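You operate a simulated robot arm through the tools that you are given. There is no shell and no other tool.

The job below is to be done with a simulated robot arm. You get a single attempt, and the scene is never put back.

## Task
Pull the pack, change the board for the new one, latch it and refit the pack.
Fine: the pack waits on the rubber pad; the old board lies on the OLD side of the plate. Set down upright: pack.

Only the result counts: the job must be done as asked and must still hold three seconds after the hand-in. Knocking over, shifting, dropping, spilling or breaking anything else fails it.

## Robot
A 7-joint arm with a two-finger parallel gripper, fixed in place. Base frame: the origin is on the floor under the middle of its stand, x ahead of it, y to its left, z up. Units: mm, degrees, N and s.
With the tool pointing down near the work surface it reaches from about 300 to 720 mm from the base axis. Its first joint turns from -166.0 to 166.0 degrees. Payload 3.43 kg.
The TCP is the grasp point between the finger pads, 34 mm short of the fingertips. In the tool frame z runs along the fingers and y along their closing line. The gripper opens to 128 mm. The fingers are 24 mm wide and 12 mm thick; the gripper's body (48 by 130 mm) begins 96 mm behind the TCP.
Orientation is that of the tool frame in the base frame, as a unit quaternion [x, y, z, w]. With the fingers straight down and closing along the base's y, the tool's x points along the base's -x, its y along +y and its z along -z.

## Interface
- The arm moves only by the tool move_arm. Its argument "targets" is a list of rows, each a list of 6 numbers: the shift along the base's x, y, z in mm, then the turn, a rotation vector about the base's x, y, z in degrees. In form: [[dx, dy, dz, wx, wy, wz], ...]. A call has 1 to 20 rows; each row shifts and turns the commanded pose from where the row before left it. "grip" is the opening, from 0 (shut) to 1 (fully open), set as the call begins (left out, the last holds). A row lasts 0.2 s, in which the tool goes at most 50 mm and 8.6 degrees; a call with a longer step from one row to the next is refused whole, and so is a gripper value outside its range. A pose out of reach is approached as far as the arm can. The call stops where the force on the tool passes 80 N (or 10 N more than at its start, if that is more) or the arm is blocked; 0.2 s more then pass. The fingers move at their own pace (about 108 mm/s each) and stop on an object; they squeeze with about 23 N. The grip force told is the motor's: it shows also when the fingers shut on nothing. Time passes only in rows, and 0.2 s behind the last, so rows that do not move let the fingers close. It gives the time, the measured TCP pose, the force on the tool (base axes), the opening and the grip force at its end, in the units of the frame above (readings bear some noise), with the torque about the TCP (base axes, N m) and any sound that the robot's microphone picked up.
- Cameras (640 x 400 px; columns grow to the right, rows downward): "scene" is fixed at [402.6, 656.6, 1537.6]; the picture's right is [-0.95, -0.31, 0.00], its down [-0.20, 0.61, -0.76] and it looks along [0.24, -0.73, -0.65] (base axes); focal length 355 px, centre (320, 200). "wrist" rides on the gripper at [76, -11, -160] in the tool frame; the picture's right is [0.15, 0.99, 0.00], its down [-0.88, 0.13, -0.46] and it looks along [-0.45, 0.07, 0.89] (tool axes); focal length 234 px, centre (320, 200). There is no depth. A picture from a camera that has moved, and an enlarged one, comes with that camera's place and axes in the base frame and with its lens. The place of the scene camera against the robot may be out by one fixed shift of up to 12 mm in any direction.
- grab_frame(camera): a new picture of that camera. It takes no simulated time.
- move_column(by): slides the trunk up (or, below 0, down) by that many mm; the arm rides with it, the base frame stays. It gives what a move gives, with no picture.
- zoom(camera, box): a new picture of the part [left, top, right, bottom] of that camera's present view, enlarged. It takes no simulated time.
- finish_job(): hands the job in; it is judged then, once.

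Places have to be worked out from the pictures, the camera data and where the tool is seen. Open the gripper and draw the arm clear of the work before you hand the job in, unless the task says otherwise.

The tools are called after "Emit:" by a JSON object that holds its "api" and its "payload". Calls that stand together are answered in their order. move_arm: Moves the arm, as the interface text tells. Its arguments: {"type":"object","properties":{"targets":{"type":"array","items":{"type":"array","items":{"type":"number"}}},"grip":{"type":"number"}},"required":["targets"]} The other tools are called the same way: move_column (by) moves the trunk up or down; grab_frame (camera) takes a picture; zoom (camera, box) takes an enlarged picture of a part of a camera's view; finish_job () hands the job in.

At the start:

```text
clock: 0.0
tool_pos: [507.2, -177.8, 1099.9]
tcp_rot: [0.001, 1.0, 0.0, 0.001]
ft_force: [0.2, -1.0, -0.3]
wrist_torque: [0.01, 0.01, -0.01]
gripper_width: 127.9
finger_force: 0.1
trunk travel left (down, up): [-225.0, 99.0]
```

scene: 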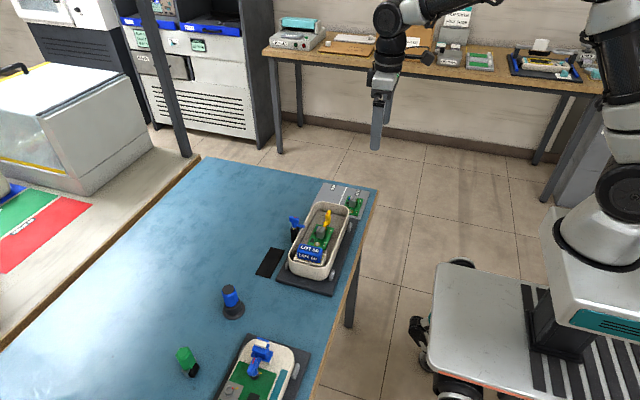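
wrist: 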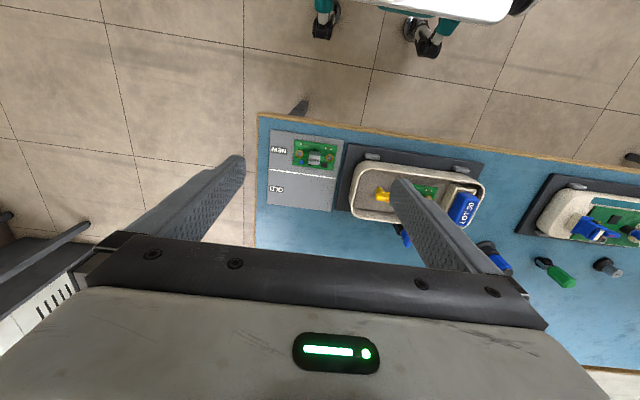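

I start by looking closer at the work area from both cameras to tell the parts apart.

Emit:
{"api": "zoom", "payload": {"camera": "scene", "box": [240, 170, 400, 300]}}

Emit:
{"api": "zoom", "payload": {"camera": "scene", "box": [160, 270, 340, 400]}}

Emit:
{"api": "zoom", "payload": {"camera": "wrist", "box": [250, 110, 500, 260]}}

Emit:
{"api": "zoom", "payload": {"camera": "wrist", "box": [450, 140, 640, 300]}}

```text
3.08 times, centred on (320, 235) of scene
camera zoom: at [402.6, 656.6, 1537.6], right [-0.95, -0.31, 0.0], down [-0.2, 0.61, -0.76], along [0.24, -0.73, -0.65], focal length 1093 px, centre (320, 92)
```

zoom: 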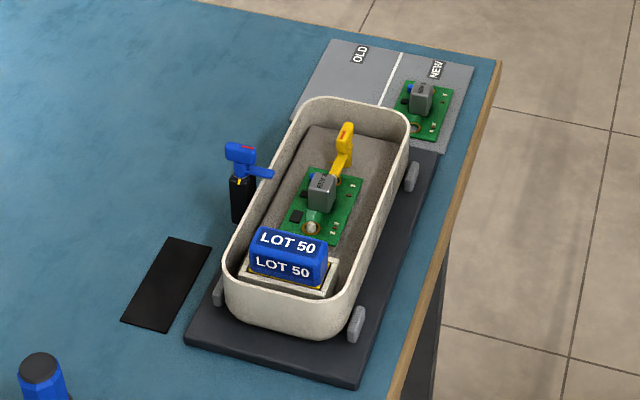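

```text
3.08 times, centred on (250, 335) of scene
camera zoom: at [402.6, 656.6, 1537.6], right [-0.95, -0.31, 0.0], down [-0.2, 0.61, -0.76], along [0.24, -0.73, -0.65], focal length 1093 px, centre (535, -215)
```

zoom: 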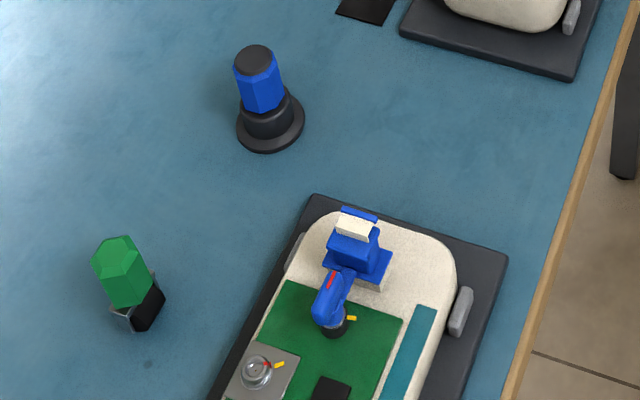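

```text
2.56 times, centred on (375, 185) of wrist
camera zoom: at [431.7, -188.4, 1260.0], right [-0.15, 0.99, 0.0], down [0.88, 0.13, 0.46], along [0.45, 0.07, -0.89], focal length 600 px, centre (179, 238)
```

zoom: 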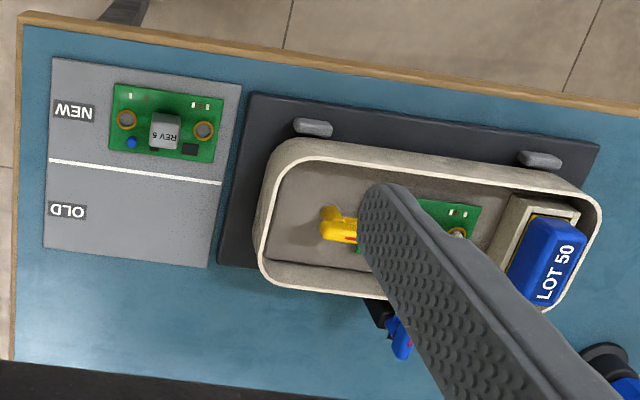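

```text
2.50 times, centred on (545, 220) of wrist
camera zoom: at [431.7, -188.4, 1260.0], right [-0.15, 0.99, 0.0], down [0.88, 0.13, 0.46], along [0.45, 0.07, -0.89], focal length 585 px, centre (-242, 150)
```

zoom: 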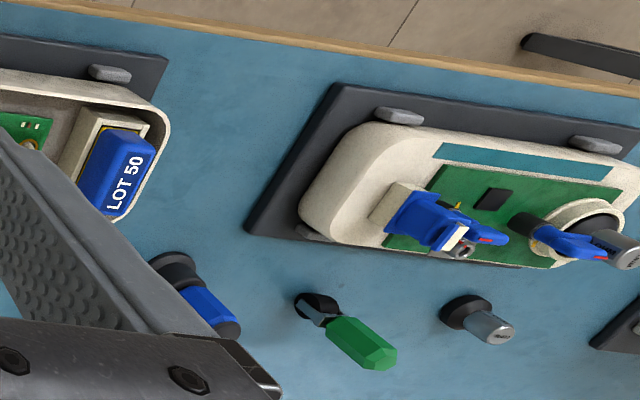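

The tabletop looks to be near z≈790, with the housing around (596, 33). I move the wrist camera sideways over the housing for a better view.

Emit:
{"api": "move_arm", "payload": {"targets": [[0, 45, 0, 0, 0, 0], [0, 45, 0, 0, 0, 0], [0, 45, 0, 0, 0, 0], [0, 45, 0, 0, 0, 0], [0, 0, 0, 0, 0, 0]], "grip": 1}}

Emit:
{"api": "grab_frame", "payload": {"camera": "wrist"}}

Emit:
{"api": "grab_frame", "payload": {"camera": "scene"}}

```text
clock: 1.2
tool_pos: [506.5, -0.7, 1100.1]
tcp_rot: [0.0, 1.0, 0.0, 0.0]
ft_force: [-0.5, 0.2, 0.4]
wrist_torque: [-0.01, 0.0, 0.02]
gripper_width: 128.0
finger_force: 0.1
trunk travel left (down, up): [-225.0, 99.0]
```

```text
taken
camera wrist: at [430.9, -10.8, 1260.3], right [-0.15, 0.99, 0.0], down [0.88, 0.13, 0.46], along [0.45, 0.07, -0.89], focal length 234 px, centre (320, 200)
```

wrist: 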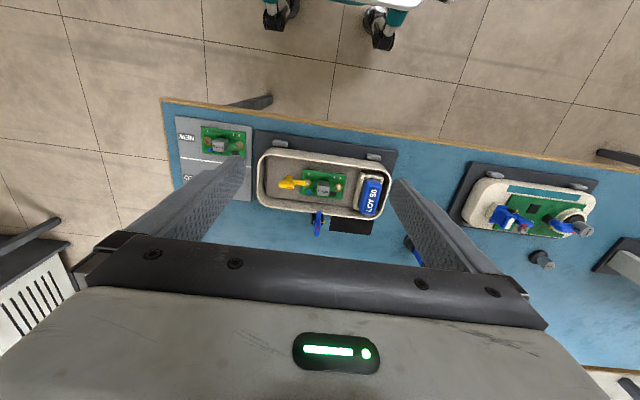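

```text
taken
```

scene: 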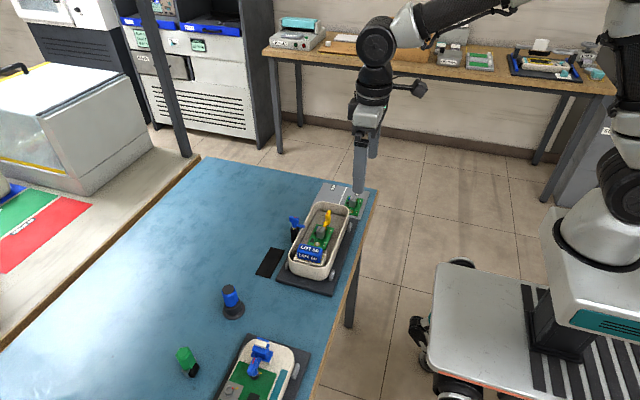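

Zooming the wrist view between the fingers shows the housing details.

Emit:
{"api": "zoom", "payload": {"camera": "wrist", "box": [235, 120, 405, 245]}}

Emit:
{"api": "zoom", "payload": {"camera": "wrist", "box": [430, 140, 640, 280]}}

Emit:
{"api": "zoom", "payload": {"camera": "scene", "box": [270, 180, 370, 260]}}

```text
3.20 times, centred on (320, 182) of wrist
camera zoom: at [430.9, -10.8, 1260.3], right [-0.15, 0.99, 0.0], down [0.88, 0.13, 0.46], along [0.45, 0.07, -0.89], focal length 749 px, centre (320, 256)
```

zoom: 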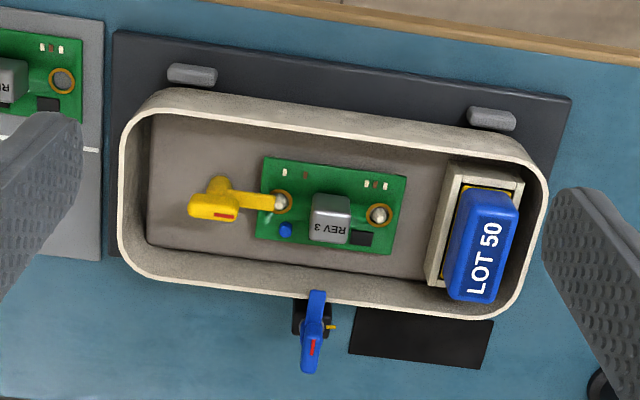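

```text
2.86 times, centred on (535, 210) of wrist
camera zoom: at [430.9, -10.8, 1260.3], right [-0.15, 0.99, 0.0], down [0.88, 0.13, 0.46], along [0.45, 0.07, -0.89], focal length 669 px, centre (-294, 171)
```

zoom: 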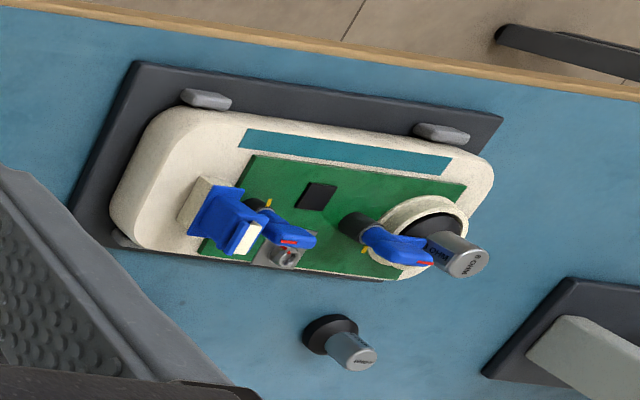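

```text
5.00 times, centred on (320, 220) of scene
camera zoom: at [402.6, 656.6, 1537.6], right [-0.95, -0.31, 0.0], down [-0.2, 0.61, -0.76], along [0.24, -0.73, -0.65], focal length 1776 px, centre (320, 100)
```

zoom: 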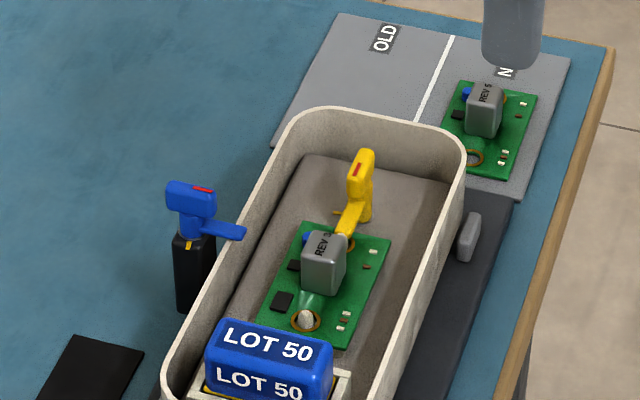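

The housing is aligned with the base axes, its rim is near z≈868 and the pack top near z≈890. I go lower, staying above everything, for closer pictures of the board, latch and pack.

Emit:
{"api": "move_arm", "payload": {"targets": [[12, 10, -37, 0, 0, 0], [12, 10, -37, 0, 0, 0], [12, 10, -37, 0, 0, 0], [12, 10, -37, 0, 0, 0], [0, 0, 0, 0, 0, 0]]}}

Emit:
{"api": "grab_frame", "payload": {"camera": "wrist"}}

Emit:
{"api": "grab_frame", "payload": {"camera": "scene"}}

```text
clock: 2.4
tool_pos: [555.5, 40.3, 950.3]
tcp_rot: [0.0, 1.0, 0.0, 0.0]
ft_force: [-0.2, -1.1, -0.2]
wrist_torque: [-0.03, 0.04, 0.01]
gripper_width: 127.9
finger_force: 0.0
trunk travel left (down, up): [-225.0, 99.0]
```

```text
taken
camera wrist: at [479.5, 30.1, 1109.3], right [-0.15, 0.99, 0.0], down [0.88, 0.13, 0.46], along [0.45, 0.07, -0.89], focal length 234 px, centre (320, 200)
```

wrist: 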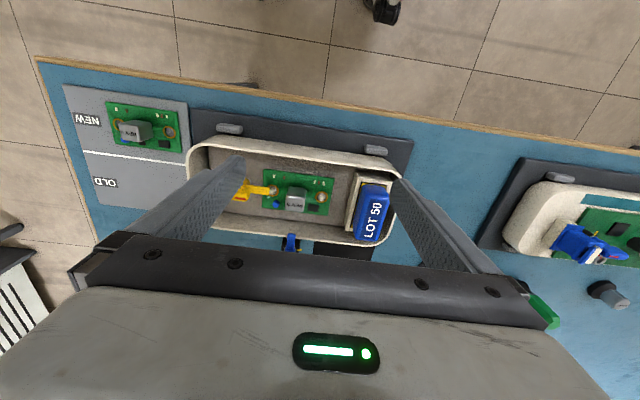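

```text
taken
```

scene: 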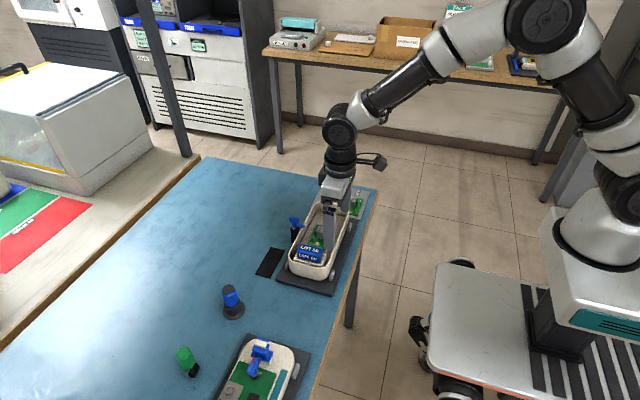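

Emit:
{"api": "zoom", "payload": {"camera": "wrist", "box": [220, 130, 410, 260]}}

Emit:
{"api": "zoom", "payload": {"camera": "wrist", "box": [60, 80, 220, 220]}}

```text
3.08 times, centred on (315, 195) of wrist
camera zoom: at [479.5, 30.1, 1109.3], right [-0.15, 0.99, 0.0], down [0.88, 0.13, 0.46], along [0.45, 0.07, -0.89], focal length 720 px, centre (335, 215)
```

zoom: 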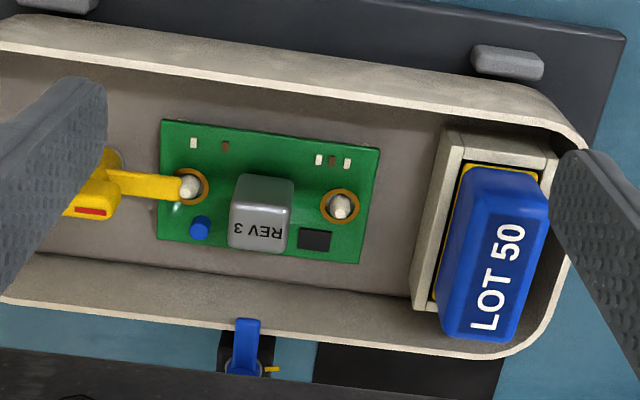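

```text
2.86 times, centred on (140, 150) of wrist
camera zoom: at [479.5, 30.1, 1109.3], right [-0.15, 0.99, 0.0], down [0.88, 0.13, 0.46], along [0.45, 0.07, -0.89], focal length 669 px, centre (834, 343)
```

zoom: 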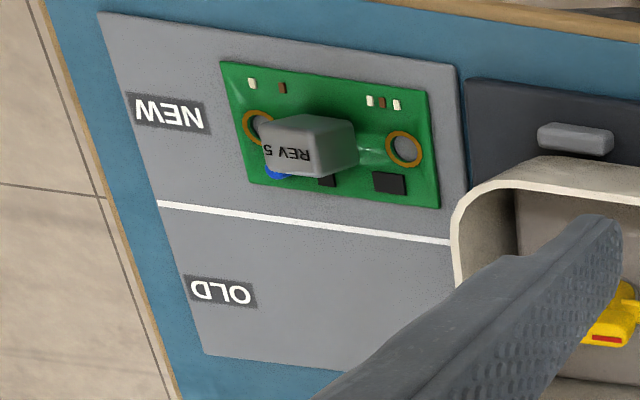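

The pack's top face spans about x 571–635, y 95–123; the yellow latch arm lies over the board's left peg. I shift sideways to see the latch and the plate without the finger in the way.

Emit:
{"api": "move_arm", "payload": {"targets": [[0, -45, 0, 0, 0, 0], [0, -45, 0, 0, 0, 0], [0, 0, 0, 0, 0, 0]]}}

Emit:
{"api": "zoom", "payload": {"camera": "wrist", "box": [220, 100, 420, 240]}}

Emit:
{"api": "grab_frame", "payload": {"camera": "wrist"}}

Emit:
{"api": "zoom", "payload": {"camera": "scene", "box": [270, 180, 370, 260]}}

```text
clock: 3.2
tool_pos: [554.0, -51.5, 952.8]
tcp_rot: [0.0, 1.0, 0.0, 0.0]
ft_force: [0.3, -0.4, 1.3]
wrist_torque: [0.02, -0.01, 0.01]
gripper_width: 128.1
finger_force: 0.2
trunk travel left (down, up): [-225.0, 99.0]
```

```text
2.86 times, centred on (320, 170) of wrist
camera zoom: at [478.4, -61.5, 1111.5], right [-0.15, 0.99, 0.0], down [0.88, 0.13, 0.46], along [0.45, 0.07, -0.89], focal length 669 px, centre (320, 286)
```

zoom: 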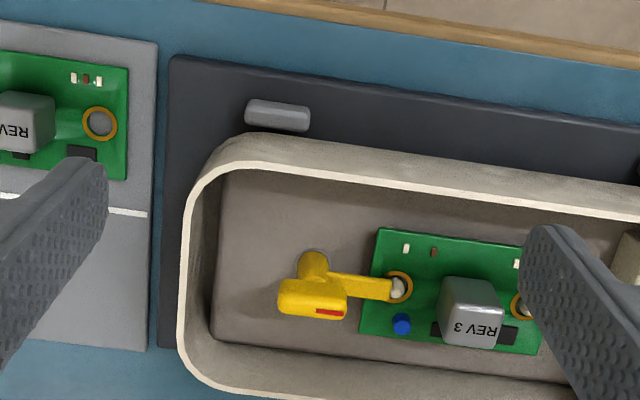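

```text
taken
camera wrist: at [478.4, -61.5, 1111.5], right [-0.15, 0.99, 0.0], down [0.88, 0.13, 0.46], along [0.45, 0.07, -0.89], focal length 234 px, centre (320, 200)
```

wrist: 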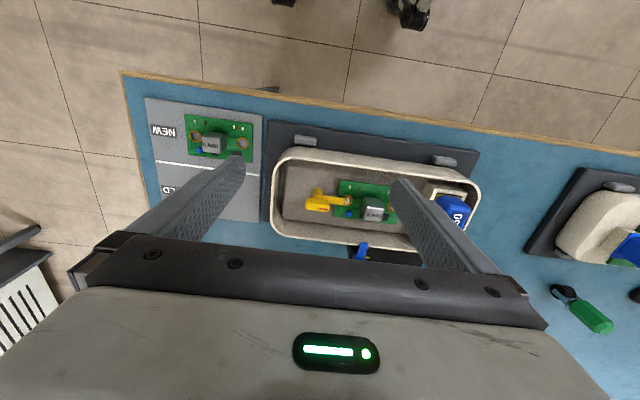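

```text
5.00 times, centred on (320, 220) of scene
camera zoom: at [402.6, 656.6, 1537.6], right [-0.95, -0.31, 0.0], down [-0.2, 0.61, -0.76], along [0.24, -0.73, -0.65], focal length 1776 px, centre (320, 100)
```

zoom: 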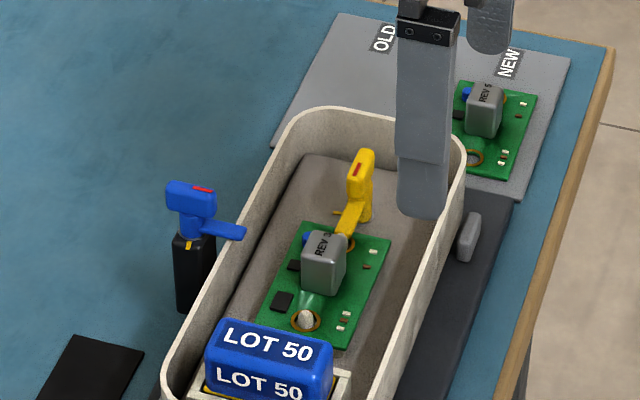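

Let me enlarge the latch and the blue lever further in both cameras.

Emit:
{"api": "zoom", "payload": {"camera": "scene", "box": [310, 200, 350, 230]}}

Emit:
{"api": "zoom", "payload": {"camera": "scene", "box": [280, 210, 320, 240]}}

Emit:
{"api": "zoom", "payload": {"camera": "wrist", "box": [290, 170, 370, 230]}}

Emit:
{"api": "zoom", "payload": {"camera": "scene", "box": [280, 220, 360, 285]}}

```text
13.33 times, centred on (330, 215) of scene
camera zoom: at [402.6, 656.6, 1537.6], right [-0.95, -0.31, 0.0], down [-0.2, 0.61, -0.76], along [0.24, -0.73, -0.65], focal length 4735 px, centre (187, 0)
```

zoom: 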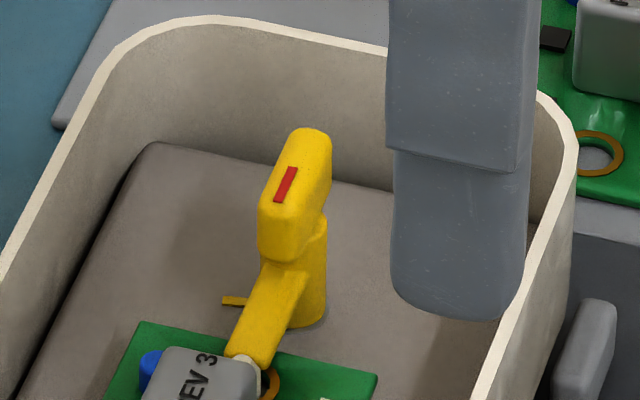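

```text
13.33 times, centred on (300, 225) of scene
camera zoom: at [402.6, 656.6, 1537.6], right [-0.95, -0.31, 0.0], down [-0.2, 0.61, -0.76], along [0.24, -0.73, -0.65], focal length 4735 px, centre (587, -133)
```

zoom: 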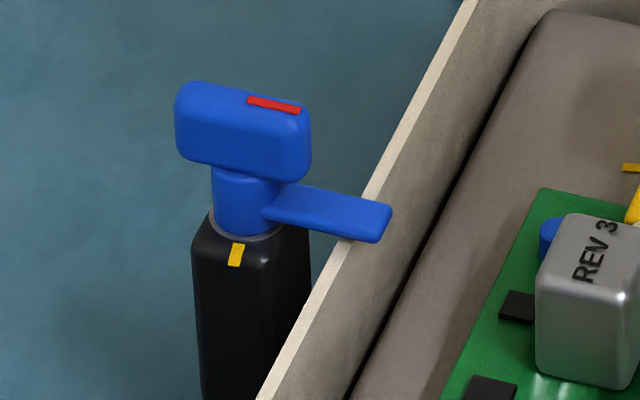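

```text
6.67 times, centred on (330, 200) of wrist
camera zoom: at [478.4, -61.5, 1111.5], right [-0.15, 0.99, 0.0], down [0.88, 0.13, 0.46], along [0.45, 0.07, -0.89], focal length 1561 px, centre (253, 200)
```

zoom: 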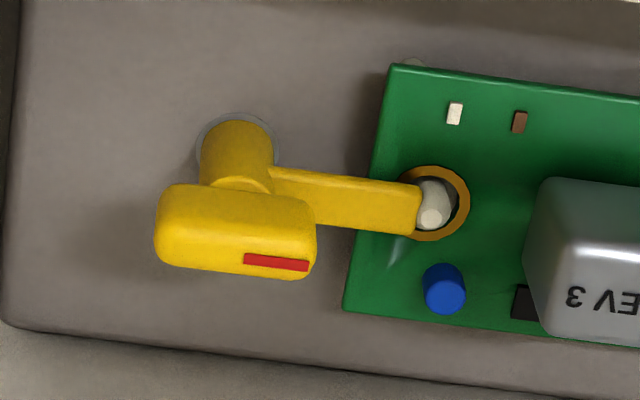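

```text
6.15 times, centred on (320, 252) of scene
camera zoom: at [402.6, 656.6, 1537.6], right [-0.95, -0.31, 0.0], down [-0.2, 0.61, -0.76], along [0.24, -0.73, -0.65], focal length 2185 px, centre (320, -123)
```

zoom: 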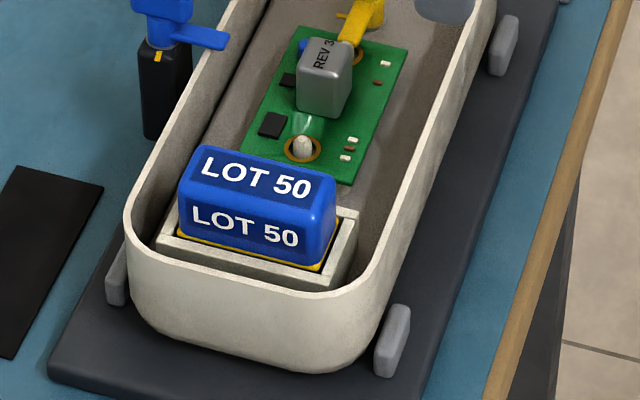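

The board top is at about z≈849, the knob's bar top near z≈874 at (608, −44), and its yellow floor mark on the +x side suggests the open position is a clockwise quarter turn. I now go over the pack to check alignment and the rubber pad.

Emit:
{"api": "move_arm", "payload": {"targets": [[12, 40, 0, 0, 0, 0], [12, 40, 0, 0, 0, 0], [12, 40, 0, 0, 0, 0], [12, 39, 0, 0, 0, 0], [0, 0, 0, 0, 0, 0]]}}

Emit:
{"api": "grab_frame", "payload": {"camera": "wrist"}}

Emit:
{"api": "zoom", "payload": {"camera": "wrist", "box": [220, 120, 420, 260]}}

Emit:
{"api": "zoom", "payload": {"camera": "scene", "box": [250, 180, 370, 300]}}

```text
clock: 4.4
tool_pos: [604.2, 109.3, 949.1]
tcp_rot: [-0.001, 1.0, 0.001, 0.0]
ft_force: [-0.4, 0.4, 0.0]
wrist_torque: [-0.03, 0.03, -0.04]
gripper_width: 128.0
finger_force: 0.0
trunk travel left (down, up): [-225.0, 99.0]
```

```text
taken
camera wrist: at [528.7, 98.3, 1109.5], right [-0.15, 0.99, 0.0], down [0.88, 0.13, 0.46], along [0.45, 0.07, -0.89], focal length 234 px, centre (320, 200)
```

wrist: 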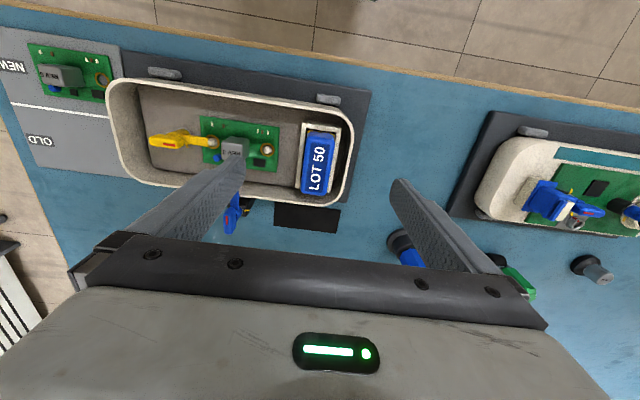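

```text
2.86 times, centred on (320, 190) of wrist
camera zoom: at [528.7, 98.3, 1109.5], right [-0.15, 0.99, 0.0], down [0.88, 0.13, 0.46], along [0.45, 0.07, -0.89], focal length 669 px, centre (320, 229)
```

zoom: 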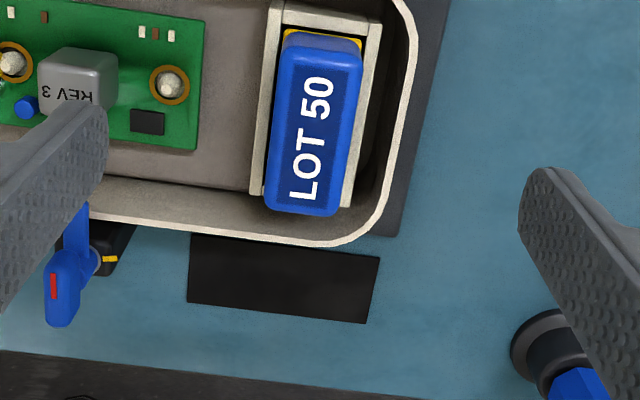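

```text
3.33 times, centred on (310, 240) of scene
camera zoom: at [402.6, 656.6, 1537.6], right [-0.95, -0.31, 0.0], down [-0.2, 0.61, -0.76], along [0.24, -0.73, -0.65], focal length 1184 px, centre (353, 67)
```

zoom: 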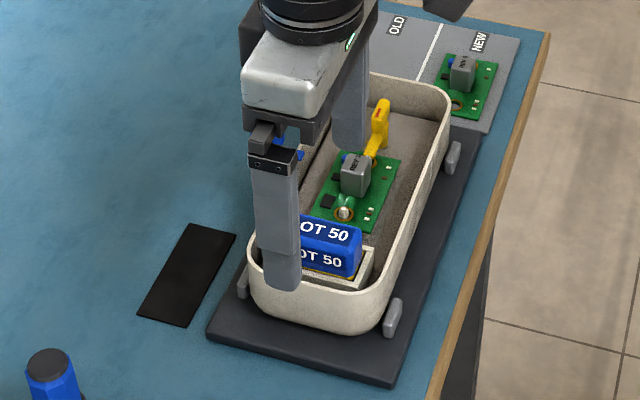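

The pack's top is centred near (605, 107.5), 28 wide in y and 60 long in x; the pad covers about x 700–742, y 57–157. I test empty whether the arm reaches the pad centre at a safe height.

Emit:
{"api": "move_arm", "payload": {"targets": [[39, -3, 0, 0, 0, 0], [39, -3, 0, 0, 0, 0], [38, -2, 0, 0, 0, 0], [0, 0, 0, 0, 0, 0], [0, 0, 0, 0, 0, 0]]}}

Emit:
{"api": "grab_frame", "payload": {"camera": "wrist"}}

```text
clock: 5.6
tool_pos: [720.7, 102.7, 950.8]
tcp_rot: [-0.001, 1.0, 0.0, -0.001]
ft_force: [0.3, -0.1, 0.7]
wrist_torque: [0.0, 0.0, -0.03]
gripper_width: 128.0
finger_force: 0.0
trunk travel left (down, up): [-225.0, 99.0]
```

```text
taken
camera wrist: at [645.5, 90.9, 1110.7], right [-0.15, 0.99, 0.0], down [0.88, 0.13, 0.46], along [0.45, 0.07, -0.89], focal length 234 px, centre (320, 200)
```

wrist: 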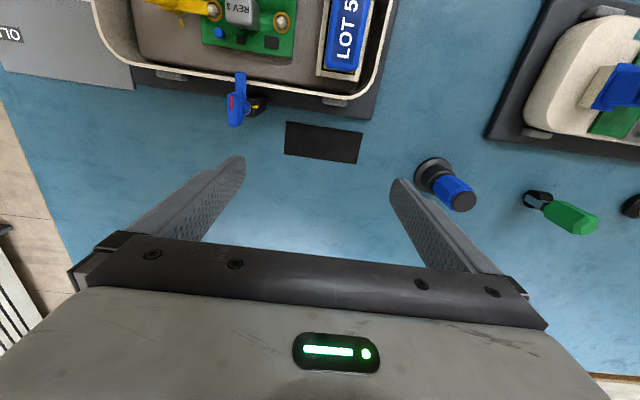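

The pad centre is confirmed near (719, 107) and reachable at this height. I narrow the gripper, turn it +90° about z and go lower over the pad to check the reach there before carrying anything.

Emit:
{"api": "move_arm", "payload": {"targets": [[0, 0, 0, 0, 0, 8.2], [0, 0, 0, 0, 0, 8.2], [0, 0, 0, 0, 0, 8.2], [0, 0, 0, 0, 0, 8.2], [0, 0, 0, 0, 0, 8.2], [0, 0, 0, 0, 0, 8.2], [0, 0, 0, 0, 0, 8.2], [0, 0, 0, 0, 0, 8.2], [0, 0, 0, 0, 0, 8.2], [0, 0, 0, 0, 0, 8.2], [0, 0, 0, 0, 0, 8], [0, 0, 0, 0, 0, 0]], "grip": 0.3}}

Emit:
{"api": "grab_frame", "payload": {"camera": "wrist"}}

Emit:
{"api": "grab_frame", "payload": {"camera": "scene"}}

```text
clock: 8.2
tool_pos: [718.4, 103.3, 951.7]
tcp_rot: [0.708, -0.707, 0.0, 0.0]
ft_force: [0.3, 0.1, 0.0]
wrist_torque: [0.01, -0.01, -0.02]
gripper_width: 38.3
finger_force: 0.1
trunk travel left (down, up): [-225.0, 99.0]
```

```text
taken
camera wrist: at [730.4, 27.5, 1111.4], right [-0.99, -0.15, 0.0], down [-0.13, 0.88, 0.46], along [-0.07, 0.45, -0.89], focal length 234 px, centre (320, 200)
```

wrist: 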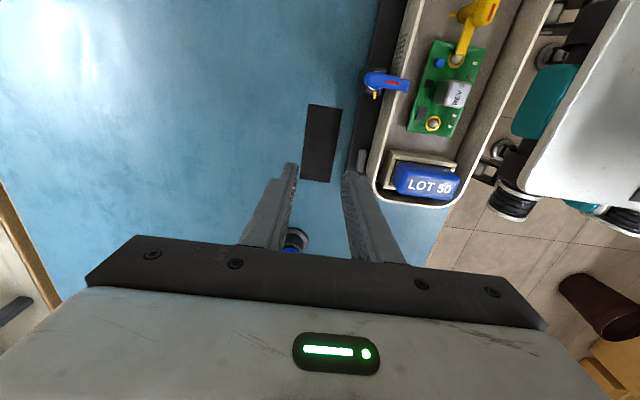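

```text
taken
```

scene: 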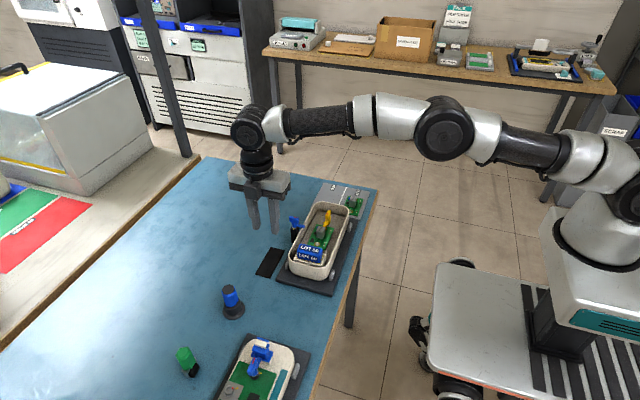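

The turn works. This new viewpoint gives a good second angle, so I zoom on the housing from here to triangulate.

Emit:
{"api": "zoom", "payload": {"camera": "wrist", "box": [350, 0, 560, 130]}}

Emit:
{"api": "zoom", "payload": {"camera": "wrist", "box": [290, 90, 490, 220]}}

```text
3.05 times, centred on (455, 65) of wrist
camera zoom: at [730.4, 27.5, 1111.4], right [-0.99, -0.15, 0.0], down [-0.13, 0.88, 0.46], along [-0.07, 0.45, -0.89], focal length 714 px, centre (-91, 611)
```

zoom: 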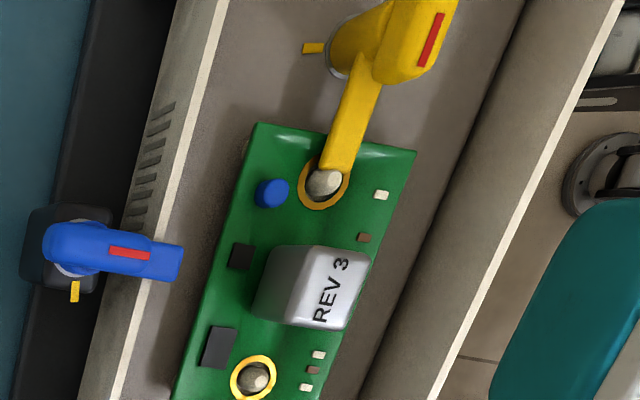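

```text
3.08 times, centred on (390, 155) of wrist
camera zoom: at [730.4, 27.5, 1111.4], right [-0.99, -0.15, 0.0], down [-0.13, 0.88, 0.46], along [-0.07, 0.45, -0.89], focal length 720 px, centre (105, 338)
```

zoom: 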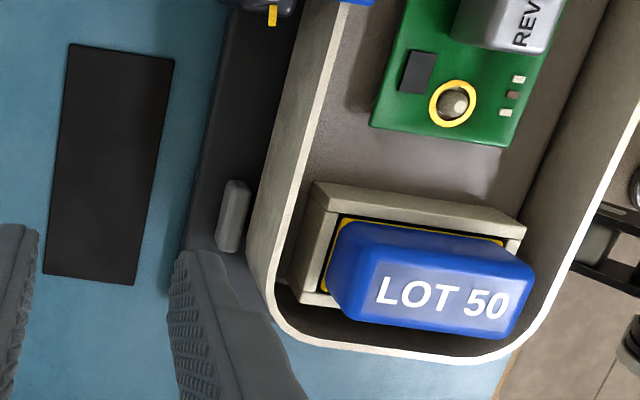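

The pack top centre agrees at about (603.5, 107.8, 888) from both views. I now lower over the pad to check that the reach holds at placing height.

Emit:
{"api": "move_arm", "payload": {"targets": [[0, 1, -40, 0, 0, 0], [0, 1, -40, 0, 0, 0], [0, 0, 0, 0, 0, 0], [0, 0, 0, 0, 0, 0]]}}

Emit:
{"api": "grab_frame", "payload": {"camera": "wrist"}}

```text
clock: 9.2
tool_pos: [720.8, 104.5, 873.6]
tcp_rot: [0.707, -0.707, 0.001, 0.0]
ft_force: [0.4, 0.0, -1.3]
wrist_torque: [0.0, -0.01, 0.0]
gripper_width: 38.3
finger_force: 0.1
trunk travel left (down, up): [-225.0, 99.0]
```

```text
taken
camera wrist: at [732.7, 28.8, 1033.7], right [-0.99, -0.15, 0.0], down [-0.13, 0.88, 0.46], along [-0.07, 0.45, -0.89], focal length 234 px, centre (320, 200)
```

wrist: 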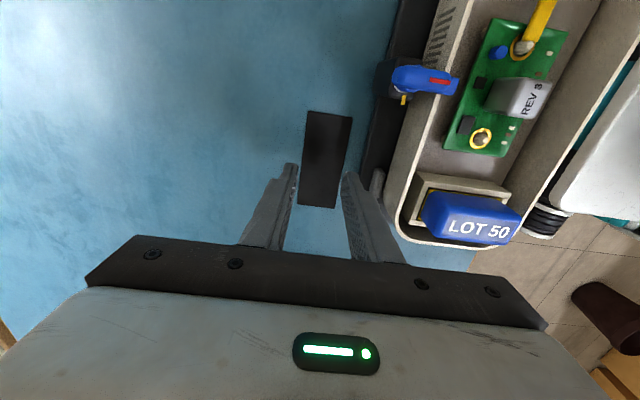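

The arm holds the pose at placing height. I go back up, turn back to the original orientation and move over the pack with the gripper part open.

Emit:
{"api": "move_arm", "payload": {"targets": [[0, 0, 40, 0, 0, 0], [0, 0, 40, 0, 0, 0], [-10.5, 0.25, 0, 0, 0, -8.2], [-10.5, 0.25, 0, 0, 0, -8.2], [-10.5, 0.25, 0, 0, 0, -8.2], [-10.5, 0.25, 0, 0, 0, -8.2], [-10.5, 0.25, 0, 0, 0, -8.2], [-10.5, 0.25, 0, 0, 0, -8.2], [-10.5, 0.25, 0, 0, 0, -8.2], [-10.5, 0.25, 0, 0, 0, -8.2], [-10.5, 0.25, 0, 0, 0, -8.2], [-10.5, 0.25, 0, 0, 0, -8.2], [-10.5, 0.25, 0, 0, 0, -8], [0, 0, 0, 0, 0, 0]], "grip": 0.42}}

Emit:
{"api": "grab_frame", "payload": {"camera": "wrist"}}

Emit:
{"api": "zoom", "payload": {"camera": "scene", "box": [250, 180, 370, 300]}}

```text
clock: 12.2
tool_pos: [603.6, 107.1, 951.1]
tcp_rot: [0.001, 1.0, 0.0, 0.0]
ft_force: [-0.1, 0.1, -0.2]
wrist_torque: [0.02, 0.0, 0.02]
gripper_width: 54.2
finger_force: 0.0
trunk travel left (down, up): [-225.0, 99.0]
```

```text
taken
camera wrist: at [527.9, 97.5, 1111.4], right [-0.14, 0.99, 0.0], down [0.88, 0.13, 0.46], along [0.45, 0.07, -0.89], focal length 234 px, centre (320, 200)
```

wrist: 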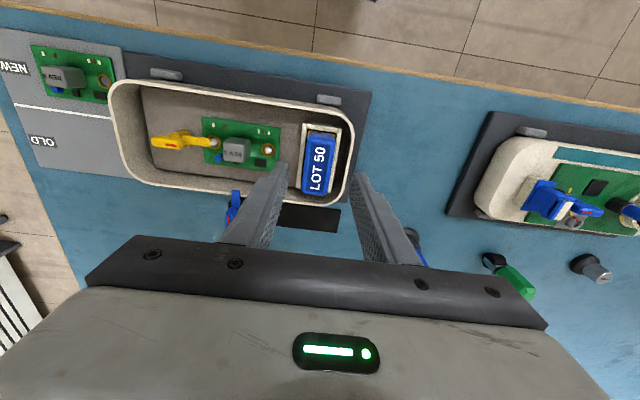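

```text
3.33 times, centred on (310, 240) of scene
camera zoom: at [402.6, 656.6, 1537.6], right [-0.95, -0.31, 0.0], down [-0.2, 0.61, -0.76], along [0.24, -0.73, -0.65], focal length 1184 px, centre (353, 67)
```

zoom: 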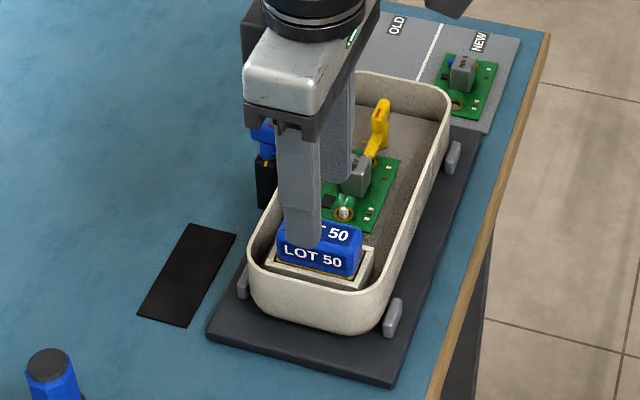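

Aligned over the pack; I descend partway (tips to about z≈882) and check again.

Emit:
{"api": "move_arm", "payload": {"targets": [[0, 0, -18, 0, 0, 0], [0, 0, -18, 0, 0, 0], [0, 0, 0, 0, 0, 0]]}}

Emit:
{"api": "zoom", "payload": {"camera": "wrist", "box": [240, 120, 400, 260]}}

Emit:
{"api": "zoom", "payload": {"camera": "scene", "box": [270, 210, 350, 290]}}

```text
clock: 13.0
tool_pos: [601.5, 109.0, 914.2]
tcp_rot: [0.0, 1.0, 0.0, 0.001]
ft_force: [-0.5, -0.2, 0.9]
wrist_torque: [-0.02, -0.01, 0.03]
gripper_width: 53.7
finger_force: 0.1
trunk travel left (down, up): [-225.0, 99.0]
```

```text
2.86 times, centred on (320, 190) of wrist
camera zoom: at [527.0, 98.0, 1074.0], right [-0.15, 0.99, 0.0], down [0.88, 0.13, 0.46], along [0.45, 0.07, -0.89], focal length 669 px, centre (320, 229)
```

zoom: 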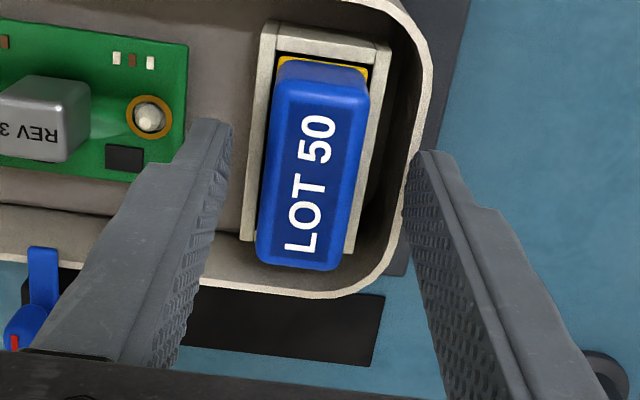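

```text
5.00 times, centred on (310, 250) of scene
camera zoom: at [402.6, 656.6, 1537.6], right [-0.95, -0.31, 0.0], down [-0.2, 0.61, -0.76], along [0.24, -0.73, -0.65], focal length 1776 px, centre (370, -50)
```

zoom: 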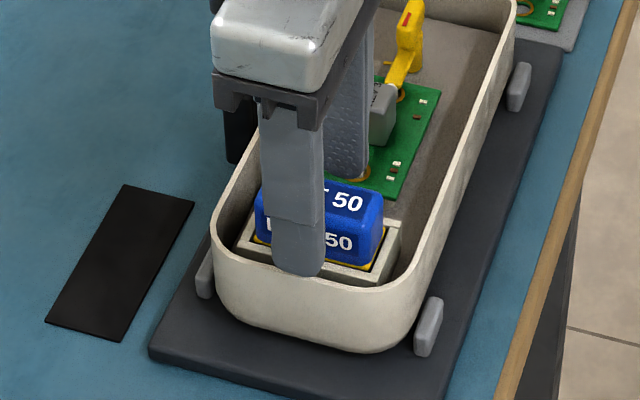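

The pack sits centred between the fingers. I descend 11 mm more so the tips stay just above the rim and then close on the pack.

Emit:
{"api": "move_arm", "payload": {"targets": [[0, 0, -6, 0, 0, 0], [0, 0, -5, 0, 0, 0], [0, 0, 0, 0, 0, 0]]}}

Emit:
{"api": "zoom", "payload": {"camera": "scene", "box": [270, 210, 350, 290]}}

```text
clock: 13.8
tool_pos: [602.7, 107.3, 903.9]
tcp_rot: [0.0, 1.0, 0.0, 0.0]
ft_force: [-1.5, 0.3, 1.5]
wrist_torque: [0.11, 0.02, 0.04]
gripper_width: 53.4
finger_force: 0.0
trunk travel left (down, up): [-225.0, 99.0]
```

```text
5.00 times, centred on (310, 250) of scene
camera zoom: at [402.6, 656.6, 1537.6], right [-0.95, -0.31, 0.0], down [-0.2, 0.61, -0.76], along [0.24, -0.73, -0.65], focal length 1776 px, centre (370, -50)
```

zoom: 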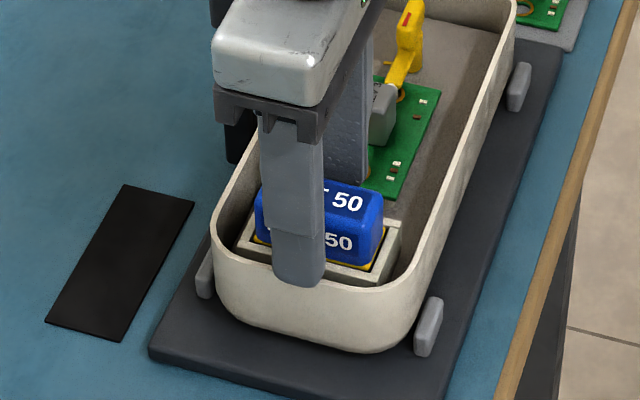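

A small torque hints the +y tip may just graze the rim, so I rise 2 mm and then close on the pack.

Emit:
{"api": "move_arm", "payload": {"targets": [[0, 0, 2, 0, 0, 0], [0, 0, 0, 0, 0, 0]]}}

Emit:
{"api": "move_arm", "payload": {"targets": [[0, 0, 0, 0, 0, 0], [0, 0, 0, 0, 0, 0], [0, 0, 0, 0, 0, 0]], "grip": 0.0}}

Emit:
{"api": "zoom", "payload": {"camera": "wrist", "box": [240, 120, 400, 260]}}

Emit:
{"api": "zoom", "payload": {"camera": "scene", "box": [270, 210, 350, 290]}}

```text
clock: 14.4
tool_pos: [604.4, 107.4, 907.5]
tcp_rot: [0.0, 1.0, 0.001, 0.0]
ft_force: [0.4, 0.1, 0.3]
wrist_torque: [-0.01, -0.02, -0.01]
gripper_width: 53.6
finger_force: 0.0
trunk travel left (down, up): [-225.0, 99.0]
```

```text
clock: 15.2
tool_pos: [603.3, 107.8, 908.0]
tcp_rot: [0.0, 1.0, 0.0, 0.001]
ft_force: [-0.3, -5.0, 0.6]
wrist_torque: [-0.16, -0.03, 0.04]
gripper_width: 27.4
finger_force: 23.3
trunk travel left (down, up): [-225.0, 99.0]
```

```text
2.86 times, centred on (320, 190) of wrist
camera zoom: at [527.9, 95.4, 1066.8], right [-0.15, 0.99, 0.0], down [0.88, 0.13, 0.46], along [0.45, 0.07, -0.89], focal length 669 px, centre (320, 229)
```

zoom: 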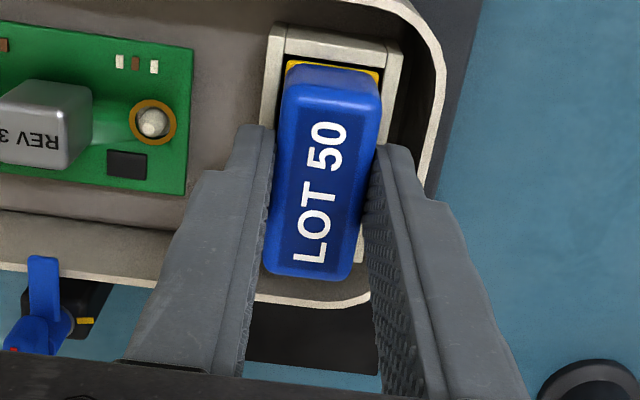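

```text
5.00 times, centred on (310, 250) of scene
camera zoom: at [402.6, 656.6, 1537.6], right [-0.95, -0.31, 0.0], down [-0.2, 0.61, -0.76], along [0.24, -0.73, -0.65], focal length 1776 px, centre (370, -50)
```

zoom: 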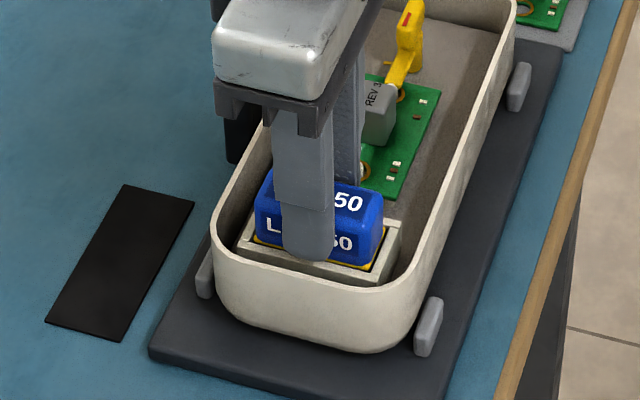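

Gripped at 27.4 mm width with a −5 N side load. I ease the tool slightly toward −y to relieve that, then begin pulling up slowly.

Emit:
{"api": "move_arm", "payload": {"targets": [[0, -0.8, 0, 0, 0, 0], [0, 0, 0, 0, 0, 0]]}}

Emit:
{"api": "move_arm", "payload": {"targets": [[0, 0, 2, 0, 0, 0], [0, 0, 2, 0, 0, 0], [0, 0, 2, 0, 0, 0]]}}

```text
clock: 15.8
tool_pos: [603.3, 106.3, 907.3]
tcp_rot: [0.0, 1.0, 0.0, 0.001]
ft_force: [-2.0, -6.6, 1.6]
wrist_torque: [-0.21, 0.01, 0.02]
gripper_width: 27.8
finger_force: 23.0
trunk travel left (down, up): [-225.0, 99.0]
```

```text
clock: 16.6
tool_pos: [604.3, 107.7, 914.1]
tcp_rot: [0.0, 1.0, 0.0, 0.0]
ft_force: [0.2, -1.0, -1.6]
wrist_torque: [-0.06, 0.01, -0.01]
gripper_width: 27.4
finger_force: 22.6
trunk travel left (down, up): [-225.0, 99.0]
```

Pull force is tiny (about 1.6 N), so the pack seems free. I keep lifting slowly and look.

Emit:
{"api": "move_arm", "payload": {"targets": [[0, 0, 6, 0, 0, 0], [0, 0, 6, 0, 0, 0], [0, 0, 6, 0, 0, 0], [0, 0, 0, 0, 0, 0]]}}

Emit:
{"api": "zoom", "payload": {"camera": "scene", "box": [270, 210, 350, 290]}}

Emit:
{"api": "zoom", "payload": {"camera": "wrist", "box": [240, 120, 400, 260]}}

```text
clock: 17.6
tool_pos: [603.7, 107.7, 932.3]
tcp_rot: [0.0, 1.0, 0.001, 0.0]
ft_force: [0.0, -0.3, -2.4]
wrist_torque: [0.04, 0.04, 0.01]
gripper_width: 27.5
finger_force: 22.9
trunk travel left (down, up): [-225.0, 99.0]
```

```text
5.00 times, centred on (310, 250) of scene
camera zoom: at [402.6, 656.6, 1537.6], right [-0.95, -0.31, 0.0], down [-0.2, 0.61, -0.76], along [0.24, -0.73, -0.65], focal length 1776 px, centre (370, -50)
```

zoom: 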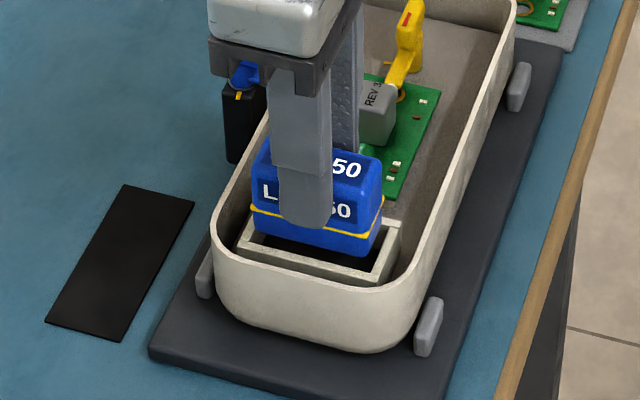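

```text
2.86 times, centred on (320, 190) of wrist
camera zoom: at [528.2, 96.4, 1091.7], right [-0.15, 0.99, 0.0], down [0.88, 0.13, 0.46], along [0.45, 0.07, -0.89], focal length 669 px, centre (320, 229)
```

zoom: 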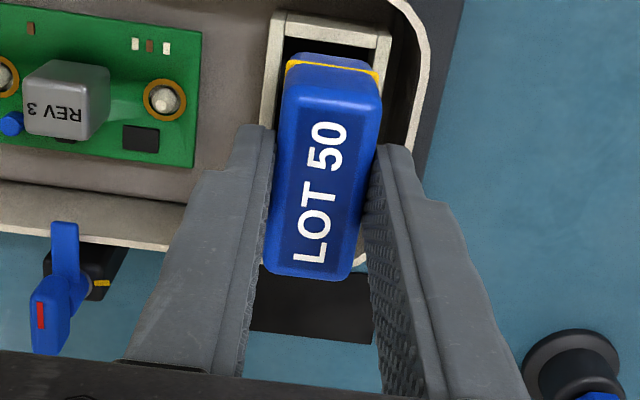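

The pack comes out cleanly (yellow seating line now visible). I raise it well clear of the rim and the blue lever.

Emit:
{"api": "move_arm", "payload": {"targets": [[0, 0, 20, 0, 0, 0], [0, 0, 20, 0, 0, 0], [0, 0, 20, 0, 0, 0], [0, 0, 0, 0, 0, 0]]}}

Emit:
{"api": "zoom", "payload": {"camera": "scene", "box": [270, 190, 350, 270]}}

```text
clock: 18.6
tool_pos: [602.3, 106.8, 991.2]
tcp_rot: [0.0, 1.0, 0.0, -0.001]
ft_force: [-0.1, 0.2, -0.1]
wrist_torque: [0.0, -0.01, 0.02]
gripper_width: 27.7
finger_force: 23.8
trunk travel left (down, up): [-225.0, 99.0]
```

```text
5.00 times, centred on (310, 230) of scene
camera zoom: at [402.6, 656.6, 1537.6], right [-0.95, -0.31, 0.0], down [-0.2, 0.61, -0.76], along [0.24, -0.73, -0.65], focal length 1776 px, centre (370, 50)
```

zoom: 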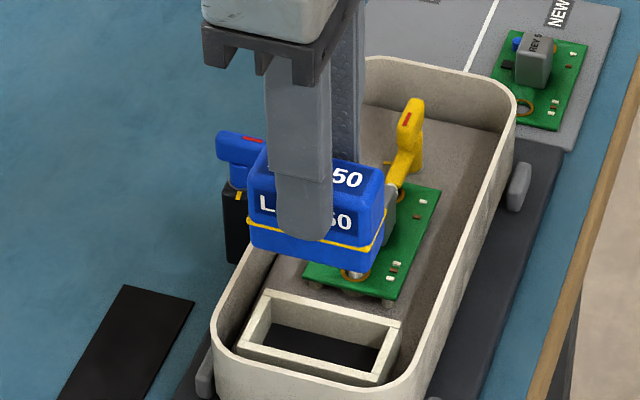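

The pack is about 40 mm tall and hangs upright in the grip. I carry it over the pad while turning it 90° so that its length matches the pad.

Emit:
{"api": "move_arm", "payload": {"targets": [[10.5, 0, 0, 0, 0, 8.2], [10.5, 0, 0, 0, 0, 8.2], [10.5, 0, 0, 0, 0, 8.2], [10.5, 0, 0, 0, 0, 8.2], [10.5, 0, 0, 0, 0, 8.2], [10.5, 0, 0, 0, 0, 8.2], [10.5, 0, 0, 0, 0, 8.2], [10.5, 0, 0, 0, 0, 8.2], [10.5, 0, 0, 0, 0, 8.2], [10.5, 0, 0, 0, 0, 8.2], [10.5, 0, 0, 0, 0, 8], [0, 0, 0, 0, 0, 0]]}}

Emit:
{"api": "grab_frame", "payload": {"camera": "wrist"}}

Emit:
{"api": "grab_frame", "payload": {"camera": "scene"}}

```text
clock: 21.2
tool_pos: [720.2, 106.5, 992.6]
tcp_rot: [0.708, -0.706, 0.0, 0.0]
ft_force: [0.0, 0.4, -1.2]
wrist_torque: [0.0, 0.01, 0.01]
gripper_width: 27.5
finger_force: 22.7
trunk travel left (down, up): [-225.0, 99.0]
```

```text
taken
camera wrist: at [731.5, 32.0, 1150.8], right [-0.99, -0.15, 0.0], down [-0.13, 0.88, 0.46], along [-0.07, 0.45, -0.89], focal length 234 px, centre (320, 200)
```

wrist: 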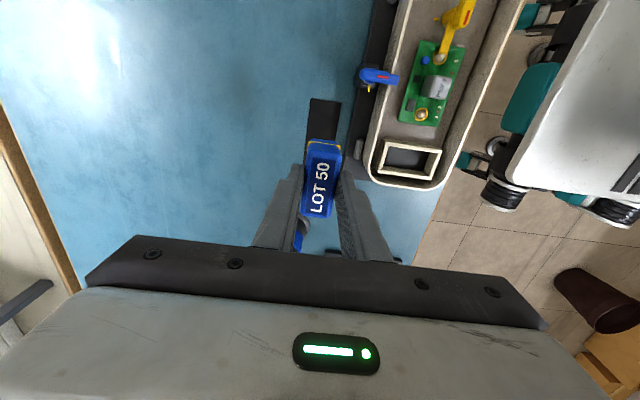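

```text
taken
```

scene: 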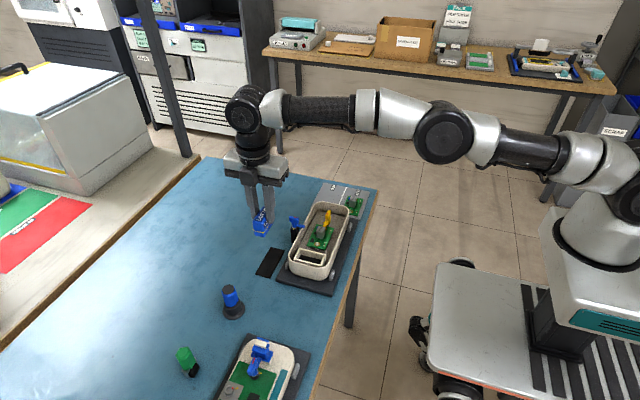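

The pack is over the pad, upright. I descend to a few cm above the pad and check before the final touch.

Emit:
{"api": "move_arm", "payload": {"targets": [[0, 0, -38, 0, 0, 0], [0, 0, -38, 0, 0, 0], [0, 0, -30, 0, 0, 0], [0, 0, -10, 0, 0, 0], [0, 0, 0, 0, 0, 0]]}}

Emit:
{"api": "zoom", "payload": {"camera": "wrist", "box": [240, 80, 420, 240]}}

Emit:
{"api": "zoom", "payload": {"camera": "scene", "box": [230, 210, 330, 300]}}

```text
clock: 22.4
tool_pos: [721.1, 107.4, 875.3]
tcp_rot: [-0.706, 0.708, 0.0, 0.0]
ft_force: [-0.2, 0.8, -1.8]
wrist_torque: [0.0, -0.01, -0.01]
gripper_width: 27.5
finger_force: 22.4
trunk travel left (down, up): [-225.0, 99.0]
```

```text
2.50 times, centred on (330, 160) of wrist
camera zoom: at [731.7, 32.3, 1034.2], right [-0.99, -0.15, 0.0], down [-0.13, 0.88, 0.46], along [-0.07, 0.45, -0.89], focal length 585 px, centre (295, 300)
```

zoom: 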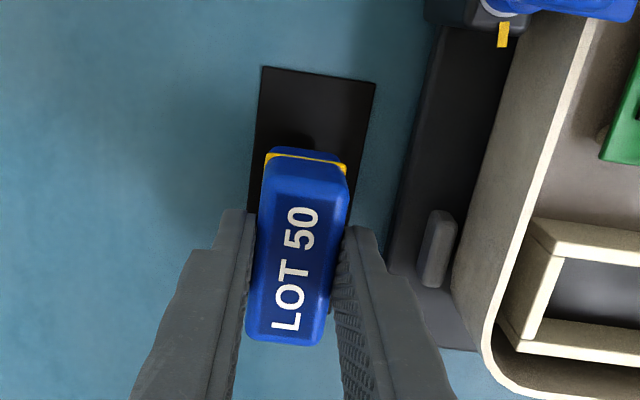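

```text
4.44 times, centred on (280, 255) of scene
camera zoom: at [402.6, 656.6, 1537.6], right [-0.95, -0.31, 0.0], down [-0.2, 0.61, -0.76], along [0.24, -0.73, -0.65], focal length 1578 px, centre (498, -44)
```

zoom: 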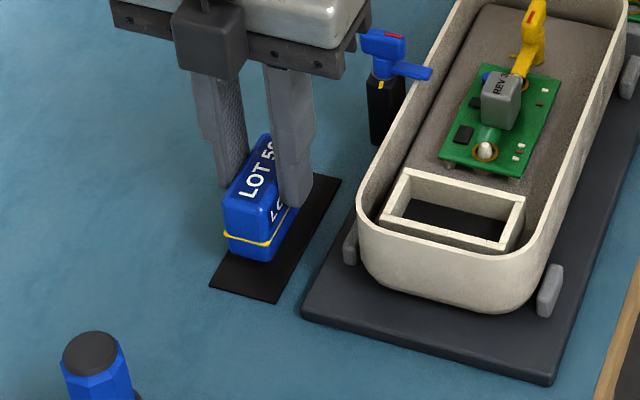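

The pack lines up inside the pad outline. I lower in small steps watching the vertical force.

Emit:
{"api": "move_arm", "payload": {"targets": [[0, 0, -6, 0, 0, 0], [0, 0, -5, 0, 0, 0], [0, 0, 0, 0, 0, 0]]}}

Emit:
{"api": "move_arm", "payload": {"targets": [[0, 0, -2, 0, 0, 0], [0, 0, 0, 0, 0, 0]]}}

Emit:
{"api": "zoom", "payload": {"camera": "scene", "box": [230, 210, 330, 300]}}

```text
clock: 23.2
tool_pos: [719.9, 107.3, 863.7]
tcp_rot: [-0.707, 0.707, 0.0, 0.001]
ft_force: [0.9, 0.7, -0.4]
wrist_torque: [0.03, 0.02, -0.05]
gripper_width: 27.4
finger_force: 23.0
trunk travel left (down, up): [-225.0, 99.0]
```

```text
clock: 23.8
tool_pos: [719.4, 107.5, 863.7]
tcp_rot: [0.708, -0.707, 0.001, -0.002]
ft_force: [-2.1, -1.9, 10.0]
wrist_torque: [-0.06, 0.17, 0.03]
gripper_width: 27.2
finger_force: 23.6
trunk travel left (down, up): [-225.0, 99.0]
```

```text
4.44 times, centred on (280, 255) of scene
camera zoom: at [402.6, 656.6, 1537.6], right [-0.95, -0.31, 0.0], down [-0.2, 0.61, -0.76], along [0.24, -0.73, -0.65], focal length 1578 px, centre (498, -44)
```

zoom: 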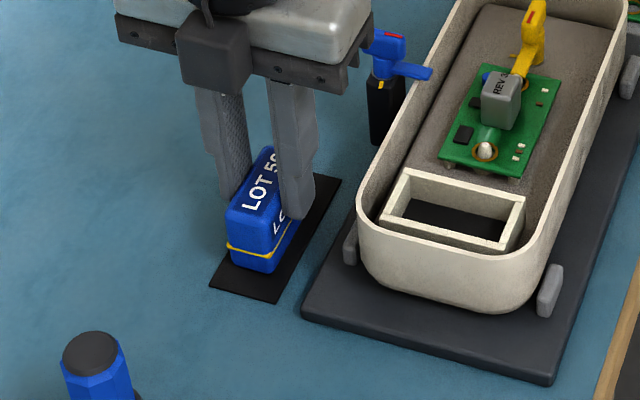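

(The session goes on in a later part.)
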